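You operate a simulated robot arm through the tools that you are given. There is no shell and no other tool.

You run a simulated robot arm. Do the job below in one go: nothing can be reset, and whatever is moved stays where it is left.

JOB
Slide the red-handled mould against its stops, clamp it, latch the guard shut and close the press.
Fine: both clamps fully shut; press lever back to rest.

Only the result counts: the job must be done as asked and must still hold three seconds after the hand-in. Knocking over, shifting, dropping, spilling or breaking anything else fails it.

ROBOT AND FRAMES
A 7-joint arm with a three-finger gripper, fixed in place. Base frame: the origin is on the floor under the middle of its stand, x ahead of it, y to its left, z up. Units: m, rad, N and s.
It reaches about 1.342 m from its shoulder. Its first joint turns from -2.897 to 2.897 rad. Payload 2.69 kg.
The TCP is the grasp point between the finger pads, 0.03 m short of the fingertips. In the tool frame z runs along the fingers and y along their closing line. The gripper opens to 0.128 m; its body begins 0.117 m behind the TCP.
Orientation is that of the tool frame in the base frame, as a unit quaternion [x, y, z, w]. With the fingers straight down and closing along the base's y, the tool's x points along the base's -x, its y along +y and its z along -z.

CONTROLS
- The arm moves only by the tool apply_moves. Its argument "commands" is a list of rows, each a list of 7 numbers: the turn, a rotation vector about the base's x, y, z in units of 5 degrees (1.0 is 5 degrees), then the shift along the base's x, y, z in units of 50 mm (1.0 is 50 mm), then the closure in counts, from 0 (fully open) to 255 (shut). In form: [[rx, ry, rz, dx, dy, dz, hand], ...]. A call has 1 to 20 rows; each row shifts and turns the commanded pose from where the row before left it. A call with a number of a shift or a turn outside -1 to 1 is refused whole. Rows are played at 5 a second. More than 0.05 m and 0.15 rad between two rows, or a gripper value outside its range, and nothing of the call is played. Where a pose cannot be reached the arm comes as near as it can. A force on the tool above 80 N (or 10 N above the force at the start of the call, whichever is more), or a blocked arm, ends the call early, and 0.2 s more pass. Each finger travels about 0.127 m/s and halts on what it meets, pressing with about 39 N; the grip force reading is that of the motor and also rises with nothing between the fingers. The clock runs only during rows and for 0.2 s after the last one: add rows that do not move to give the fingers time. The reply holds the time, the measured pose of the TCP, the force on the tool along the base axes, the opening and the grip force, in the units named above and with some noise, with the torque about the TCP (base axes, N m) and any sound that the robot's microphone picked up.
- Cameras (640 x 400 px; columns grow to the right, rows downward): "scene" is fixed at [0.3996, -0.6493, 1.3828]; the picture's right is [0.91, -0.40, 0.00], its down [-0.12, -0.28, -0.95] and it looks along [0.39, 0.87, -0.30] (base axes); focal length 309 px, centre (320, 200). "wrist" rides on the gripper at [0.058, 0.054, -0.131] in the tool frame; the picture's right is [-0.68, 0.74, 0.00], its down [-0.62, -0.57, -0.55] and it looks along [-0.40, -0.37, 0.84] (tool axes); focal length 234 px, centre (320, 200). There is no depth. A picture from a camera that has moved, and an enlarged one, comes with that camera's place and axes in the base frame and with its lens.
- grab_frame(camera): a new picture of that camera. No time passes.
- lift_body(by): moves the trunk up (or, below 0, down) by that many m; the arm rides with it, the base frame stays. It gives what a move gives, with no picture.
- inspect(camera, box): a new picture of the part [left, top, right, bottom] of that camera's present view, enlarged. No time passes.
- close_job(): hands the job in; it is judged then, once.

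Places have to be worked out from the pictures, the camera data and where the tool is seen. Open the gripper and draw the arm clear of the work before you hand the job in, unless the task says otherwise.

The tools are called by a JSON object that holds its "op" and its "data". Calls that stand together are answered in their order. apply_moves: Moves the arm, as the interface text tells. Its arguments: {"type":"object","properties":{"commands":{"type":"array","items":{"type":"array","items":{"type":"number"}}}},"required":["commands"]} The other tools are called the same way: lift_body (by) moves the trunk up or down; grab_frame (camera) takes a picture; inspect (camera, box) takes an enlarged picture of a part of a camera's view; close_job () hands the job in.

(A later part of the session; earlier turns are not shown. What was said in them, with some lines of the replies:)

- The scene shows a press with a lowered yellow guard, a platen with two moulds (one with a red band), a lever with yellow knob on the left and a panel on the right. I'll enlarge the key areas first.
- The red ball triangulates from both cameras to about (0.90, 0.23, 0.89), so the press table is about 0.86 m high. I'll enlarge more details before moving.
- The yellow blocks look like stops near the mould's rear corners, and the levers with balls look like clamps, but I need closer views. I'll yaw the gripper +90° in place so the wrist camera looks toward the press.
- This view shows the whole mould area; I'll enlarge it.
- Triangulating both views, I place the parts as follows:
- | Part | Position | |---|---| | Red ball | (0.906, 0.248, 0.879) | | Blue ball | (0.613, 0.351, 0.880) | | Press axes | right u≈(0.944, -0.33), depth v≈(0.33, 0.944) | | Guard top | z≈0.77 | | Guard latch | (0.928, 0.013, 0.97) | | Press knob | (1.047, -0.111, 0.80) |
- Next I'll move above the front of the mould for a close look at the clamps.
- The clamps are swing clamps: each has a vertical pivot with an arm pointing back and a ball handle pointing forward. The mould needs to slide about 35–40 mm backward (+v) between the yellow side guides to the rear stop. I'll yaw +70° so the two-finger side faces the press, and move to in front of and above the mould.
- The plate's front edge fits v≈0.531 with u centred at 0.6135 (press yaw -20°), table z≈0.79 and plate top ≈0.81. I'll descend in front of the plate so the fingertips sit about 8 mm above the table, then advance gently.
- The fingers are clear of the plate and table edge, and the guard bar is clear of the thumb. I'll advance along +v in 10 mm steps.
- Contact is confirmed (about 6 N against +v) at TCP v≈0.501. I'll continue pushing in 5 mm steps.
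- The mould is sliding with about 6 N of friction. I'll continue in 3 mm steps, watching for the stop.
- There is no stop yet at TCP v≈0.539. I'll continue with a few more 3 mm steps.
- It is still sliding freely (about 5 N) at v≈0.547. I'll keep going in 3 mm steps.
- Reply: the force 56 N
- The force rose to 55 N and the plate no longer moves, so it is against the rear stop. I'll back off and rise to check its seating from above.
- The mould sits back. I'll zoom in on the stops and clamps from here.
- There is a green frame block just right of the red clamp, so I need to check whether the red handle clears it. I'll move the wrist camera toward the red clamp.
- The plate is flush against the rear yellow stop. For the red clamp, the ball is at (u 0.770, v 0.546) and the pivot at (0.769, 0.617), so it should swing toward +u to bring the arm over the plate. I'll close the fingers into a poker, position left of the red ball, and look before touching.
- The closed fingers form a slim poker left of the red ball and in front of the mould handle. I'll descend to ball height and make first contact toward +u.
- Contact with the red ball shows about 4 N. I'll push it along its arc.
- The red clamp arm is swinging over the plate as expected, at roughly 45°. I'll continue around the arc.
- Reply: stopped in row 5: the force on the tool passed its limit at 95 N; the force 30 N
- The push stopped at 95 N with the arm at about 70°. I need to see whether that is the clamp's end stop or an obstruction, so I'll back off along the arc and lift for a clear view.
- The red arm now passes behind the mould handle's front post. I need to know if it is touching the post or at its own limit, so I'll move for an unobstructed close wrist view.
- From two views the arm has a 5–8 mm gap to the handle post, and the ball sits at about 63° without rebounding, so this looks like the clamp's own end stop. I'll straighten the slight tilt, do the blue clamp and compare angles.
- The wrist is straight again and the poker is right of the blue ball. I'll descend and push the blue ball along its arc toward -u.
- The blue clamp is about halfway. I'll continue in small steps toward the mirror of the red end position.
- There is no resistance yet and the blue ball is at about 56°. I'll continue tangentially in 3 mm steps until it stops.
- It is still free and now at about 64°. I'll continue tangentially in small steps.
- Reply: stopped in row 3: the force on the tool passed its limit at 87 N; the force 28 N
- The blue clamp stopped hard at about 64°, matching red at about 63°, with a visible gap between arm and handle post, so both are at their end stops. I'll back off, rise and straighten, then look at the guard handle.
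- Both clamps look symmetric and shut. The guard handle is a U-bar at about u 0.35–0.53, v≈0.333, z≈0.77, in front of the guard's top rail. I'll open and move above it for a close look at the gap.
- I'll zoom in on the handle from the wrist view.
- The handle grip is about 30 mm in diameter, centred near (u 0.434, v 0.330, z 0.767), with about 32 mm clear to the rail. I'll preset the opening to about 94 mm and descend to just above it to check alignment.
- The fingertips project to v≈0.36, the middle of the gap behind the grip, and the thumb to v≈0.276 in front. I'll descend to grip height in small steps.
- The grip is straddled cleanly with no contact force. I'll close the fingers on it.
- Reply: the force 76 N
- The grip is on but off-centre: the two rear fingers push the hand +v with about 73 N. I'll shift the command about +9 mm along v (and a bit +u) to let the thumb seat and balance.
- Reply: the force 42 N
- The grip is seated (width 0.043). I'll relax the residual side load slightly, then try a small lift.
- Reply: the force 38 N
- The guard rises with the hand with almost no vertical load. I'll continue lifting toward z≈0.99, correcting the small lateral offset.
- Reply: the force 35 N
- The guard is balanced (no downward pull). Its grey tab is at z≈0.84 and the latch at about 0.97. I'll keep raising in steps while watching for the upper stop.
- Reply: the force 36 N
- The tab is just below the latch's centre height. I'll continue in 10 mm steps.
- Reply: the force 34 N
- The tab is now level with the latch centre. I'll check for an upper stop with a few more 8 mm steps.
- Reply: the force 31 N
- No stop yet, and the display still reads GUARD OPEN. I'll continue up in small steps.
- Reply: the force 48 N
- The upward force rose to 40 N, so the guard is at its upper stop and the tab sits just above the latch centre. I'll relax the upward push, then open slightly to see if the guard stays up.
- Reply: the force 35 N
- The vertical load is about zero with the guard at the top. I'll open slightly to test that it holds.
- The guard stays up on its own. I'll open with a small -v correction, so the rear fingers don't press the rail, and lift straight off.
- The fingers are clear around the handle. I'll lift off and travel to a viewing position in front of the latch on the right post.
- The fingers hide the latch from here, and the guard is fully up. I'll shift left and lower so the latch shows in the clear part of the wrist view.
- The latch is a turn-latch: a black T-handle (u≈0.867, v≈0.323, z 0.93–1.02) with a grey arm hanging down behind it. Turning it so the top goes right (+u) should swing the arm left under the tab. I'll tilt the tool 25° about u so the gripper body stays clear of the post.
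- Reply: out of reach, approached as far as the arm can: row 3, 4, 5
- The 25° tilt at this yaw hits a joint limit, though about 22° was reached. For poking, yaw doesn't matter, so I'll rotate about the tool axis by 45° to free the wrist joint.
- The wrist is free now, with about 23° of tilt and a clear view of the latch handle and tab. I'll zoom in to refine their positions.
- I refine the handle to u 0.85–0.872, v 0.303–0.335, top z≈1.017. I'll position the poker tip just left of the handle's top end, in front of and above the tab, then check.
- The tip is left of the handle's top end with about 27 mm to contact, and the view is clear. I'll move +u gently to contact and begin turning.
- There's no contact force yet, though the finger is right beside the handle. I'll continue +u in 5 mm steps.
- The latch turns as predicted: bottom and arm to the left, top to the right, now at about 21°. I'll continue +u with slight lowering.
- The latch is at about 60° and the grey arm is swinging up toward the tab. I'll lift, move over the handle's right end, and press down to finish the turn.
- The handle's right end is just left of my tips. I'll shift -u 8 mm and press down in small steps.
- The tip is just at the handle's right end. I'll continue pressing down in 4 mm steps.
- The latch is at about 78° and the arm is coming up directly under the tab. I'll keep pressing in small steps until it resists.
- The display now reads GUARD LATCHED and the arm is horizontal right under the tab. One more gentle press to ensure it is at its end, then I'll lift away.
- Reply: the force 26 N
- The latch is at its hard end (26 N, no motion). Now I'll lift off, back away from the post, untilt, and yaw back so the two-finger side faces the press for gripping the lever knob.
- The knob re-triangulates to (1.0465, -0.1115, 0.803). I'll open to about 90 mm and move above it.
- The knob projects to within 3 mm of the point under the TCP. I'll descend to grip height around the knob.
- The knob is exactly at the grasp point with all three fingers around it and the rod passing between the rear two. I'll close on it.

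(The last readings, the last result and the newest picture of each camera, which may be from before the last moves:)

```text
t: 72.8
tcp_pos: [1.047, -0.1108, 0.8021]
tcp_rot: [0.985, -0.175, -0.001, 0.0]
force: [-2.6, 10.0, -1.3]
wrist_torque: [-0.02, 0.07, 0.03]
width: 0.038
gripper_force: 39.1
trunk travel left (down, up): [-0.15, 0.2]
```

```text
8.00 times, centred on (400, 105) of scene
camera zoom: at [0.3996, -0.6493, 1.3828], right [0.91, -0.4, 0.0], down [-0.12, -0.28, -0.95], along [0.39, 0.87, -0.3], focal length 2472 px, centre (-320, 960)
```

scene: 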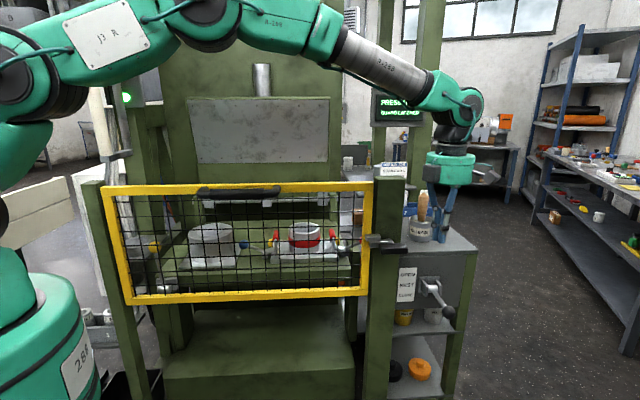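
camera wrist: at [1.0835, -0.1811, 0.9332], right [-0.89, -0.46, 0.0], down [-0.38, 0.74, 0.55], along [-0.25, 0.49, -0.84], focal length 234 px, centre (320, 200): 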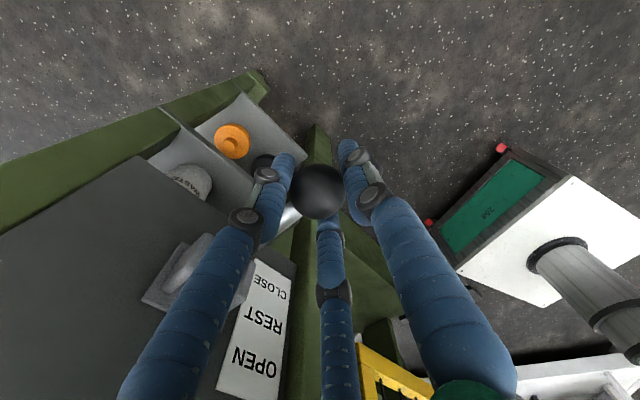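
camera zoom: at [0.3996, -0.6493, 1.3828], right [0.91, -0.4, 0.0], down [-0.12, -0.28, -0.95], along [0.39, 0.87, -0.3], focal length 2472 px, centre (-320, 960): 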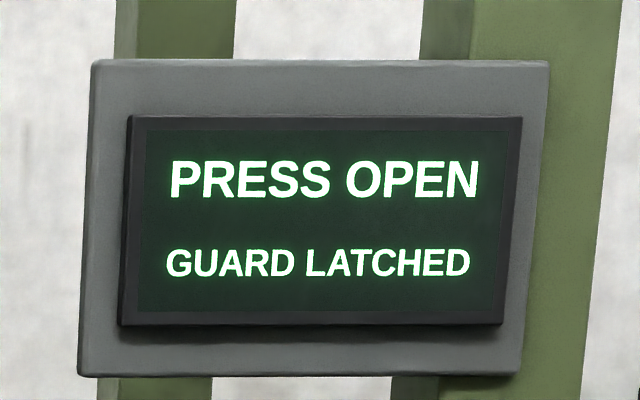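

The knob is gripped (38 mm wide, about 10 N residual), and the display reads PRESS OPEN / GUARD LATCHED. I'll pull the lever down along its arc toward CLOSE in 5° steps.

{"op": "apply_moves", "data": {"commands": [[0, 0, 0, 0.0027, 0.0075, -0.198, 255], [0, 0, 0, 0.0089, 0.0244, -0.198, 255], [0, 0, 0, 0.0144, 0.0395, -0.194, 255], [0, 0, 0, 0, 0, 0, 255]]}}

{"op": "inspect", "data": {"camera": "scene", "box": [390, 230, 500, 350]}}

{"op": "grab_frame", "data": {"camera": "scene"}}

```text
t: 73.8
tcp_pos: [1.0497, -0.1068, 0.7751]
tcp_rot: [0.984, -0.176, 0.0, 0.0]
force: [3.3, 13.0, 7.6]
wrist_torque: [0.38, -0.23, -0.08]
width: 0.0358
gripper_force: 44.8
trunk travel left (down, up): [-0.15, 0.2]
```

```text
3.33 times, centred on (445, 290) of scene
camera zoom: at [0.3996, -0.6493, 1.3828], right [0.91, -0.4, 0.0], down [-0.12, -0.28, -0.95], along [0.39, 0.87, -0.3], focal length 1030 px, centre (-97, -100)
```

zoom: 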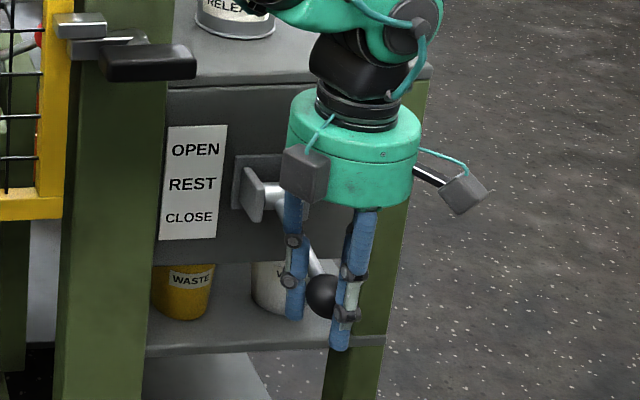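

```text
taken
```

scene: 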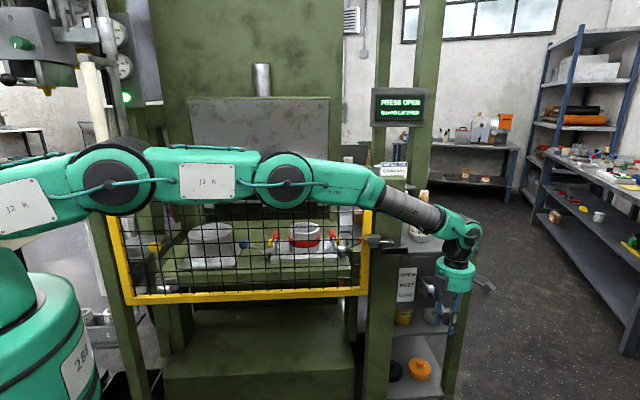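

The lever moves down smoothly and the display still reads PRESS OPEN. I'll continue to about 30°.

{"op": "apply_moves", "data": {"commands": [[0, 0, 0, 0.0212, 0.0583, -0.19, 255], [0, 0, 0, 0.0267, 0.0733, -0.184, 255], [0, 0, 0, 0.0315, 0.0865, -0.176, 255], [0, 0, 0, 0, 0, 0, 255]]}}

{"op": "inspect", "data": {"camera": "scene", "box": [390, 230, 500, 350]}}

{"op": "inspect", "data": {"camera": "scene", "box": [365, 80, 435, 130]}}

```text
t: 74.8
tcp_pos: [1.0508, -0.0983, 0.7443]
tcp_rot: [0.984, -0.176, -0.002, 0.0]
force: [-0.5, -20.6, -6.3]
wrist_torque: [0.35, -0.4, 0.14]
width: 0.0365
gripper_force: 44.9
trunk travel left (down, up): [-0.15, 0.2]
```

```text
3.33 times, centred on (445, 290) of scene
camera zoom: at [0.3996, -0.6493, 1.3828], right [0.91, -0.4, 0.0], down [-0.12, -0.28, -0.95], along [0.39, 0.87, -0.3], focal length 1030 px, centre (-97, -100)
```

zoom: 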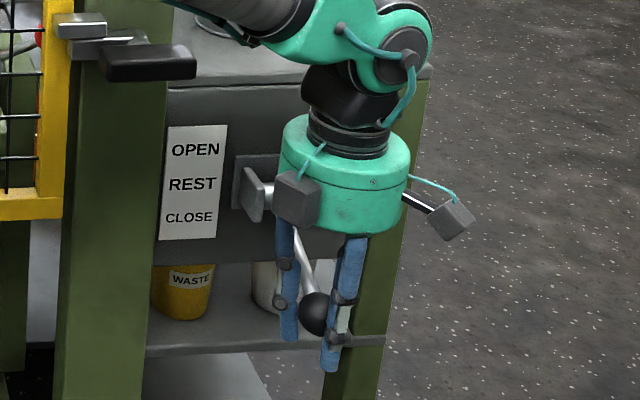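

```text
8.00 times, centred on (400, 105) of scene
camera zoom: at [0.3996, -0.6493, 1.3828], right [0.91, -0.4, 0.0], down [-0.12, -0.28, -0.95], along [0.39, 0.87, -0.3], focal length 2472 px, centre (-320, 960)
```

zoom: 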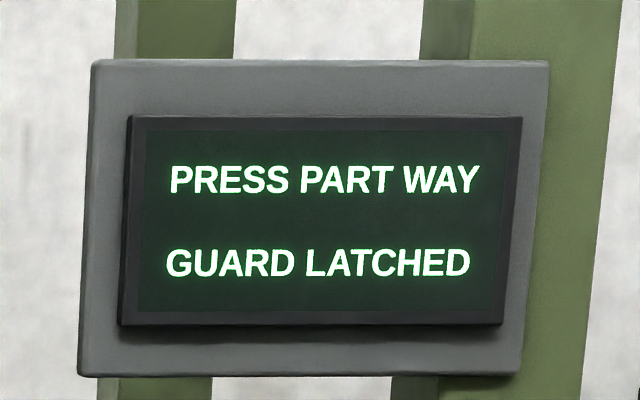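

The press is moving: the display reads PRESS PART WAY. I'll hold the lever here and watch the display.

{"op": "apply_moves", "data": {"commands": [[0, 0, 0, 0, 0, 0, 255], [0, 0, 0, 0, 0, 0, 255], [0, 0, 0, 0, 0, 0, 255], [0, 0, 0, 0, 0, 0, 255]]}}

{"op": "grab_frame", "data": {"camera": "scene"}}

{"op": "inspect", "data": {"camera": "scene", "box": [365, 80, 435, 130]}}

```text
t: 75.8
tcp_pos: [1.0524, -0.0978, 0.7446]
tcp_rot: [0.984, -0.176, -0.002, 0.001]
force: [-10.5, -39.4, -15.2]
wrist_torque: [0.65, -0.34, -0.03]
width: 0.0364
gripper_force: 44.9
trunk travel left (down, up): [-0.15, 0.2]
```

```text
taken
```

scene: 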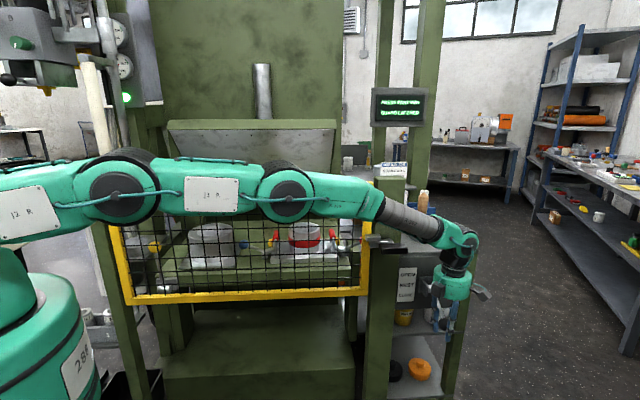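

```text
8.00 times, centred on (400, 105) of scene
camera zoom: at [0.3996, -0.6493, 1.3828], right [0.91, -0.4, 0.0], down [-0.12, -0.28, -0.95], along [0.39, 0.87, -0.3], focal length 2472 px, centre (-320, 960)
```

zoom: 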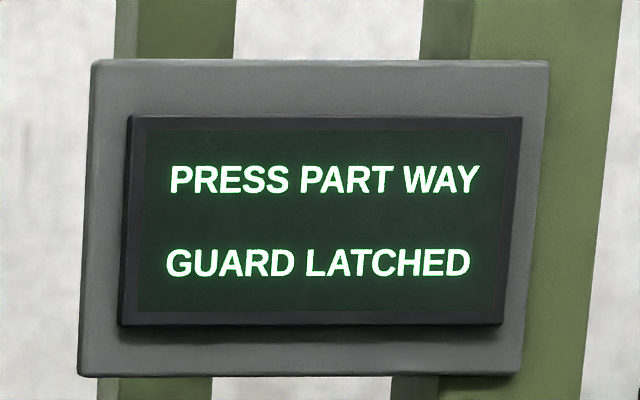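

The platen is descending. I'll relieve the 40 N side load by a 3 mm -v correction and keep holding.

{"op": "apply_moves", "data": {"commands": [[0, 0, 0, -0.02, -0.056, 0, 255], [0, 0, 0, 0, 0, 0, 255], [0, 0, 0, 0, 0, 0, 255], [0, 0, 0, 0, 0, 0, 255], [0, 0, 0, 0, 0, 0, 255]]}}

{"op": "grab_frame", "data": {"camera": "scene"}}

{"op": "inspect", "data": {"camera": "scene", "box": [365, 80, 435, 130]}}

```text
t: 77.0
tcp_pos: [1.0519, -0.0991, 0.7461]
tcp_rot: [0.984, -0.177, -0.001, 0.0]
force: [-7.2, -14.5, -13.2]
wrist_torque: [-0.13, 0.17, 0.06]
width: 0.0358
gripper_force: 44.6
trunk travel left (down, up): [-0.15, 0.2]
```

```text
taken
```

scene: 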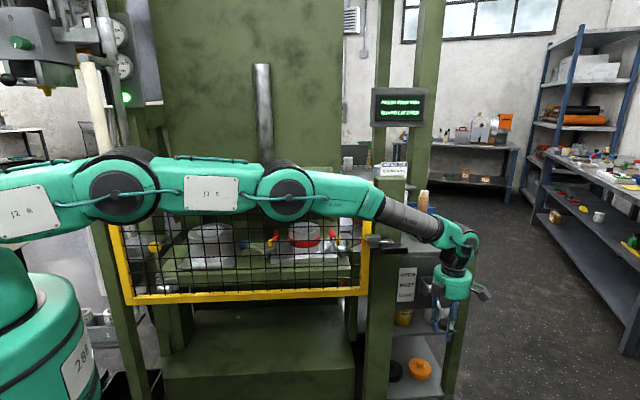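

```text
8.00 times, centred on (400, 105) of scene
camera zoom: at [0.3996, -0.6493, 1.3828], right [0.91, -0.4, 0.0], down [-0.12, -0.28, -0.95], along [0.39, 0.87, -0.3], focal length 2472 px, centre (-320, 960)
```

zoom: 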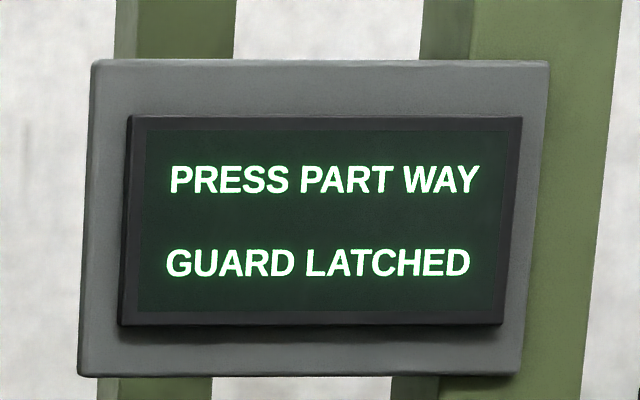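

The platen keeps descending and the loads are lower. I'll continue holding in short intervals.

{"op": "apply_moves", "data": {"commands": [[0, 0, 0, 0, 0, 0, 255], [0, 0, 0, 0, 0, 0, 255], [0, 0, 0, 0, 0, 0, 255]]}}

{"op": "grab_frame", "data": {"camera": "scene"}}

{"op": "inspect", "data": {"camera": "scene", "box": [365, 80, 435, 130]}}

```text
t: 77.8
tcp_pos: [1.0511, -0.0992, 0.7462]
tcp_rot: [0.984, -0.176, -0.001, 0.0]
force: [-8.8, -6.8, -10.5]
wrist_torque: [-0.12, 0.19, -0.01]
width: 0.0359
gripper_force: 44.7
trunk travel left (down, up): [-0.15, 0.2]
```

```text
taken
```

scene: 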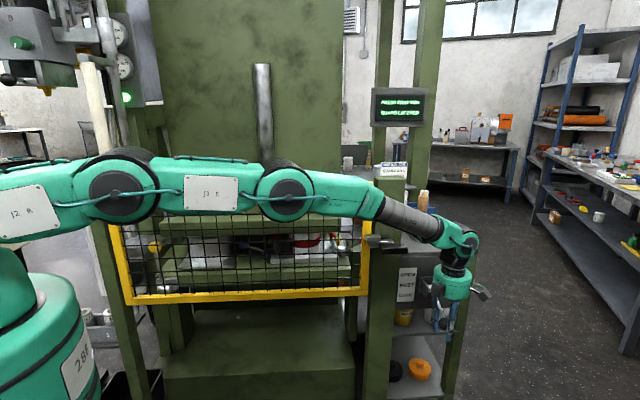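

```text
8.00 times, centred on (400, 105) of scene
camera zoom: at [0.3996, -0.6493, 1.3828], right [0.91, -0.4, 0.0], down [-0.12, -0.28, -0.95], along [0.39, 0.87, -0.3], focal length 2472 px, centre (-320, 960)
```

zoom: 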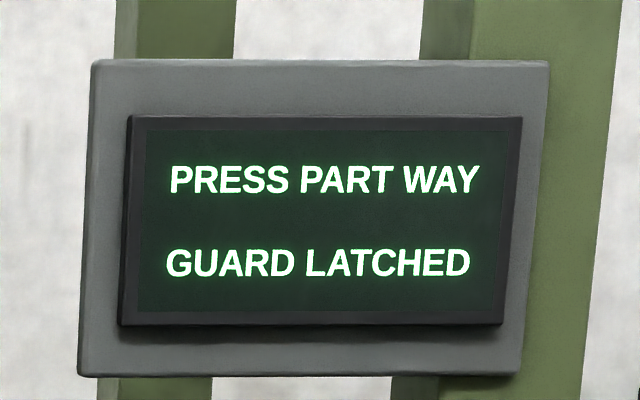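

The platen is now near the mould top. I'll hold for another short interval.

{"op": "apply_moves", "data": {"commands": [[0, 0, 0, 0, 0, 0, 255], [0, 0, 0, 0, 0, 0, 255]]}}

{"op": "inspect", "data": {"camera": "scene", "box": [100, 180, 400, 310]}}

{"op": "inspect", "data": {"camera": "scene", "box": [365, 80, 435, 130]}}

```text
t: 78.3
tcp_pos: [1.0515, -0.0987, 0.746]
tcp_rot: [0.984, -0.176, -0.001, 0.0]
force: [-8.5, -4.8, -8.7]
wrist_torque: [-0.09, 0.11, 0.05]
width: 0.0361
gripper_force: 45.0
trunk travel left (down, up): [-0.15, 0.2]
```

```text
2.13 times, centred on (250, 245) of scene
camera zoom: at [0.3996, -0.6493, 1.3828], right [0.91, -0.4, 0.0], down [-0.12, -0.28, -0.95], along [0.39, 0.87, -0.3], focal length 659 px, centre (469, 104)
```

zoom: 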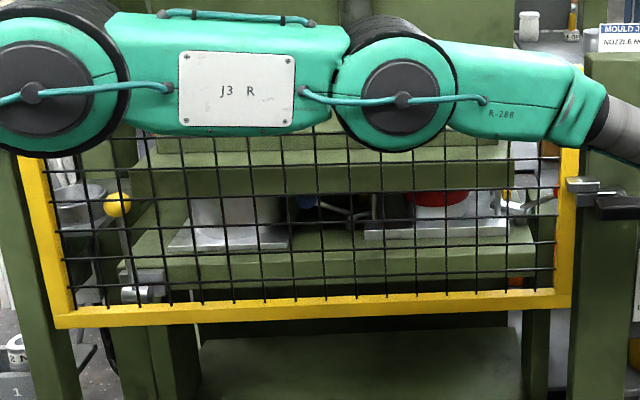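

```text
8.00 times, centred on (400, 105) of scene
camera zoom: at [0.3996, -0.6493, 1.3828], right [0.91, -0.4, 0.0], down [-0.12, -0.28, -0.95], along [0.39, 0.87, -0.3], focal length 2472 px, centre (-320, 960)
```

zoom: 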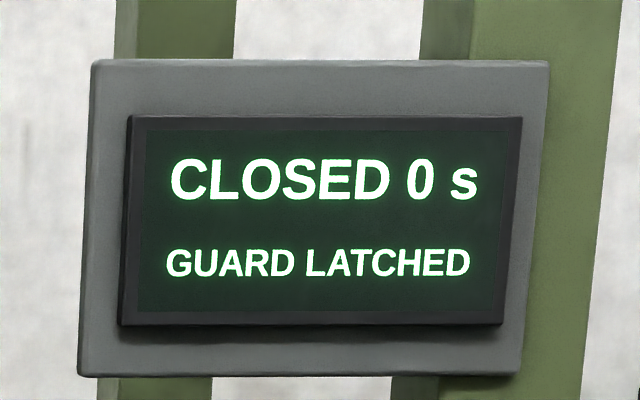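

The display reads CLOSED 0 s, so the press is closed. Now I'll return the lever up along its arc to REST.

{"op": "apply_moves", "data": {"commands": [[0, 0, 0, -0.012, -0.032, 0.176, 255], [0, 0, 0, -0.0267, -0.0733, 0.184, 255], [0, 0, 0, -0.0212, -0.0583, 0.19, 255], [0, 0, 0, -0.0144, -0.0395, 0.194, 255], [0, 0, 0, -0.0089, -0.0244, 0.198, 255], [0, 0, 0, -0.0027, -0.0075, 0.198, 255], [0, 0, 0, 0, 0, 0, 255]]}}

{"op": "inspect", "data": {"camera": "scene", "box": [390, 230, 500, 350]}}

{"op": "inspect", "data": {"camera": "scene", "box": [365, 80, 435, 130]}}

```text
t: 80.0
tcp_pos: [1.0483, -0.1084, 0.8026]
tcp_rot: [0.985, -0.175, -0.001, 0.0]
force: [0.7, 24.9, -11.0]
wrist_torque: [-0.63, 0.22, 0.02]
width: 0.036
gripper_force: 44.9
trunk travel left (down, up): [-0.15, 0.2]
```

```text
3.33 times, centred on (445, 290) of scene
camera zoom: at [0.3996, -0.6493, 1.3828], right [0.91, -0.4, 0.0], down [-0.12, -0.28, -0.95], along [0.39, 0.87, -0.3], focal length 1030 px, centre (-97, -100)
```

zoom: 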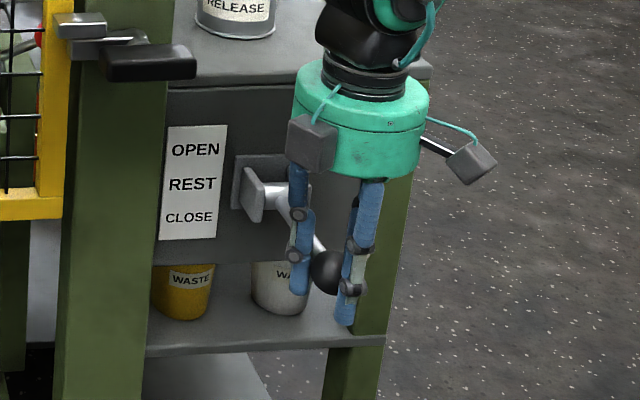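

```text
8.00 times, centred on (400, 105) of scene
camera zoom: at [0.3996, -0.6493, 1.3828], right [0.91, -0.4, 0.0], down [-0.12, -0.28, -0.95], along [0.39, 0.87, -0.3], focal length 2472 px, centre (-320, 960)
```

zoom: 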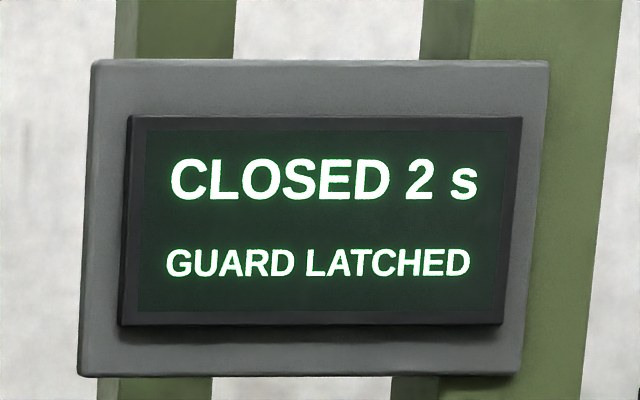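

The lever is back at the rest height (z 0.8026 vs 0.802 when first gripped) and the press stays CLOSED. I'll relieve the residual load slightly and open the fingers.

{"op": "apply_moves", "data": {"commands": [[0, 0, 0, 0.014, 0.038, -0.02, 255], [0, 0, 0, 0, 0, 0, 170], [0, 0, 0, 0, 0, 0, 120], [0, 0, 0, 0, 0, 0, 76], [0, 0, 0, 0, 0, 0, 76]]}}

{"op": "grab_frame", "data": {"camera": "wrist"}}

{"op": "inspect", "data": {"camera": "scene", "box": [390, 230, 500, 350]}}

```text
t: 81.2
tcp_pos: [1.0482, -0.1093, 0.8025]
tcp_rot: [0.984, -0.177, -0.001, 0.0]
force: [-1.2, -0.7, 0.9]
wrist_torque: [0.02, 0.01, -0.01]
width: 0.0898
gripper_force: 0.1
trunk travel left (down, up): [-0.15, 0.2]
```

```text
taken
camera wrist: at [1.084, -0.1796, 0.9335], right [-0.89, -0.46, 0.0], down [-0.38, 0.74, 0.55], along [-0.25, 0.49, -0.84], focal length 234 px, centre (320, 200)
```

wrist: 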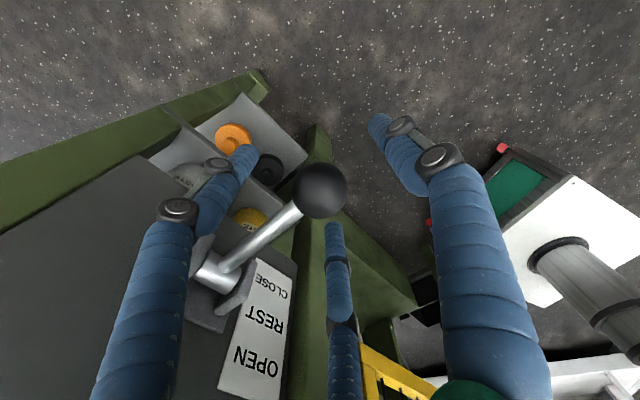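

```text
3.33 times, centred on (445, 290) of scene
camera zoom: at [0.3996, -0.6493, 1.3828], right [0.91, -0.4, 0.0], down [-0.12, -0.28, -0.95], along [0.39, 0.87, -0.3], focal length 1030 px, centre (-97, -100)
```

zoom: 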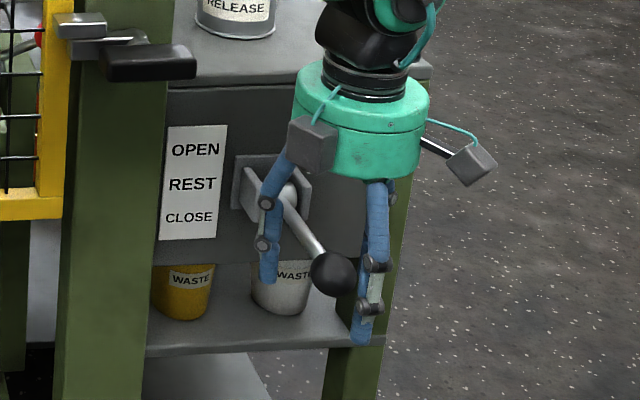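

The lever rests at its original pixel position. I'll lift straight up off the knob and withdraw the arm.

{"op": "apply_moves", "data": {"commands": [[0, 0, 0, 0, 0, 0.6, 76], [0, 0, 0, 0, 0, 0.9, 76], [0, 0, 0, 0, 0, 0.9, 76], [0, 0, 0, 0, 0, 0.9, 76], [0, 0, 0, 0, 0, 0.9, 76], [0, 0, 0, 0, 0, 0.9, 0], [0, 0, 0, 0, 0, 0.9, 0], [0, 0, 0, 0, 0, 0.9, 0], [0, 0, 0, 0, 0, 0.9, 0], [0, 0, 0, 0, 0, 0.9, 0], [0, 0, 0, -0.6, -0.5, 0.4, 0], [0, 0, 0, -0.6, -0.5, 0.4, 0], [0, 0, 0, -0.6, -0.5, 0.2, 0], [0, 0, 0, -0.6, 0, 0, 0], [0, 0, 0, -0.6, 0, 0, 0], [0, 0, 0, 0, 0, 0, 0]]}}

{"op": "grab_frame", "data": {"camera": "scene"}}

{"op": "inspect", "data": {"camera": "scene", "box": [365, 80, 435, 130]}}

{"op": "inspect", "data": {"camera": "scene", "box": [220, 200, 380, 300]}}

{"op": "inspect", "data": {"camera": "scene", "box": [380, 225, 480, 345]}}

```text
t: 84.5
tcp_pos: [0.8883, -0.1825, 1.2746]
tcp_rot: [0.984, -0.176, -0.001, 0.0]
force: [-0.4, -0.3, 1.1]
wrist_torque: [-0.02, -0.06, 0.0]
width: 0.1277
gripper_force: 0.1
out of reach, approached as far as the arm can: row 10
trunk travel left (down, up): [-0.15, 0.2]
```

```text
taken
```

scene: 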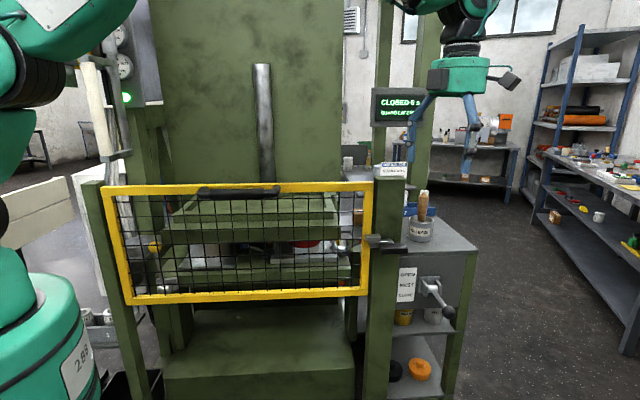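

```text
8.00 times, centred on (400, 105) of scene
camera zoom: at [0.3996, -0.6493, 1.3828], right [0.91, -0.4, 0.0], down [-0.12, -0.28, -0.95], along [0.39, 0.87, -0.3], focal length 2472 px, centre (-320, 960)
```

zoom: 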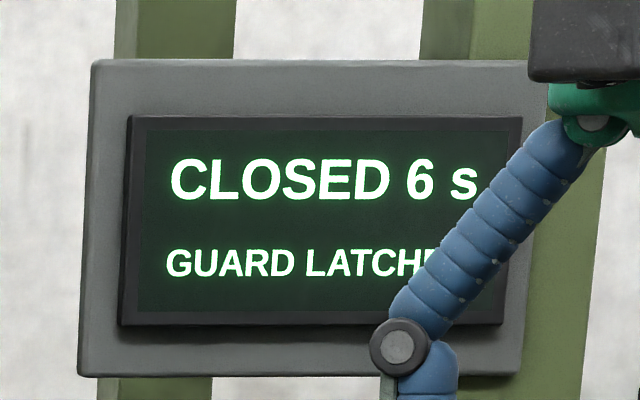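

```text
4.00 times, centred on (300, 250) of scene
camera zoom: at [0.3996, -0.6493, 1.3828], right [0.91, -0.4, 0.0], down [-0.12, -0.28, -0.95], along [0.39, 0.87, -0.3], focal length 1236 px, centre (400, 0)
```

zoom: 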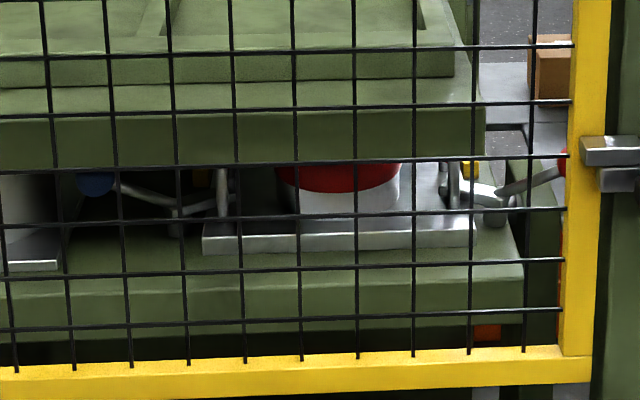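

```text
3.33 times, centred on (430, 285) of scene
camera zoom: at [0.3996, -0.6493, 1.3828], right [0.91, -0.4, 0.0], down [-0.12, -0.28, -0.95], along [0.39, 0.87, -0.3], focal length 1030 px, centre (-47, -83)
```

zoom: 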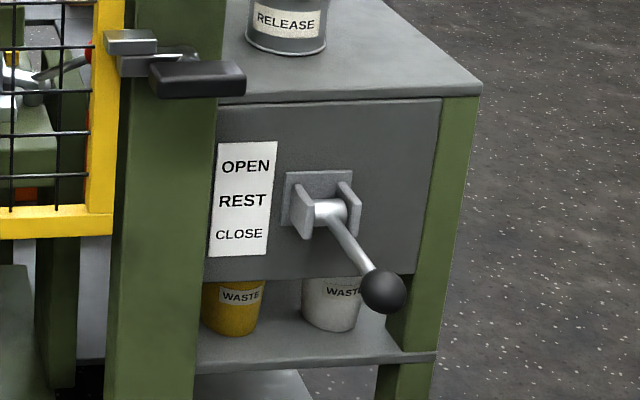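

The display shows CLOSED and GUARD LATCHED. Both clamps are still swung in on the mould, the lever knob is at its original rest position, and the gripper is open and clear of the work. I'm handing the job in.

{"op": "close_job", "data": {}}

```text
The job is handed in.
```

I finished every step and handed the job in; the reply confirmed only the hand-in, so I don't know the verdict.

- **Mould:** I slid the red-handled mould back until it stopped against the rear yellow stop, and it sat flush there when I checked.
- **Clamps:** I swung both clamps in over the mould plate until they would not move further under more than 85 N. They stopped at nearly the same angle, about 63° and 64°. I took that as their end stop, because neither arm appeared to be touching the mould handles. Nothing in the scene confirms that angle is fully shut.
- **Guard:** It is raised to its upper stop and latched. The display reads GUARD LATCHED.
- **Press:** I held the lever at CLOSE until the display read CLOSED, then returned it to rest. In the last pictures the lever was back at its starting position and the press stayed closed for the last six seconds I saw.

I saw nothing else knocked over or moved. The gripper is open and the arm is clear of the work.
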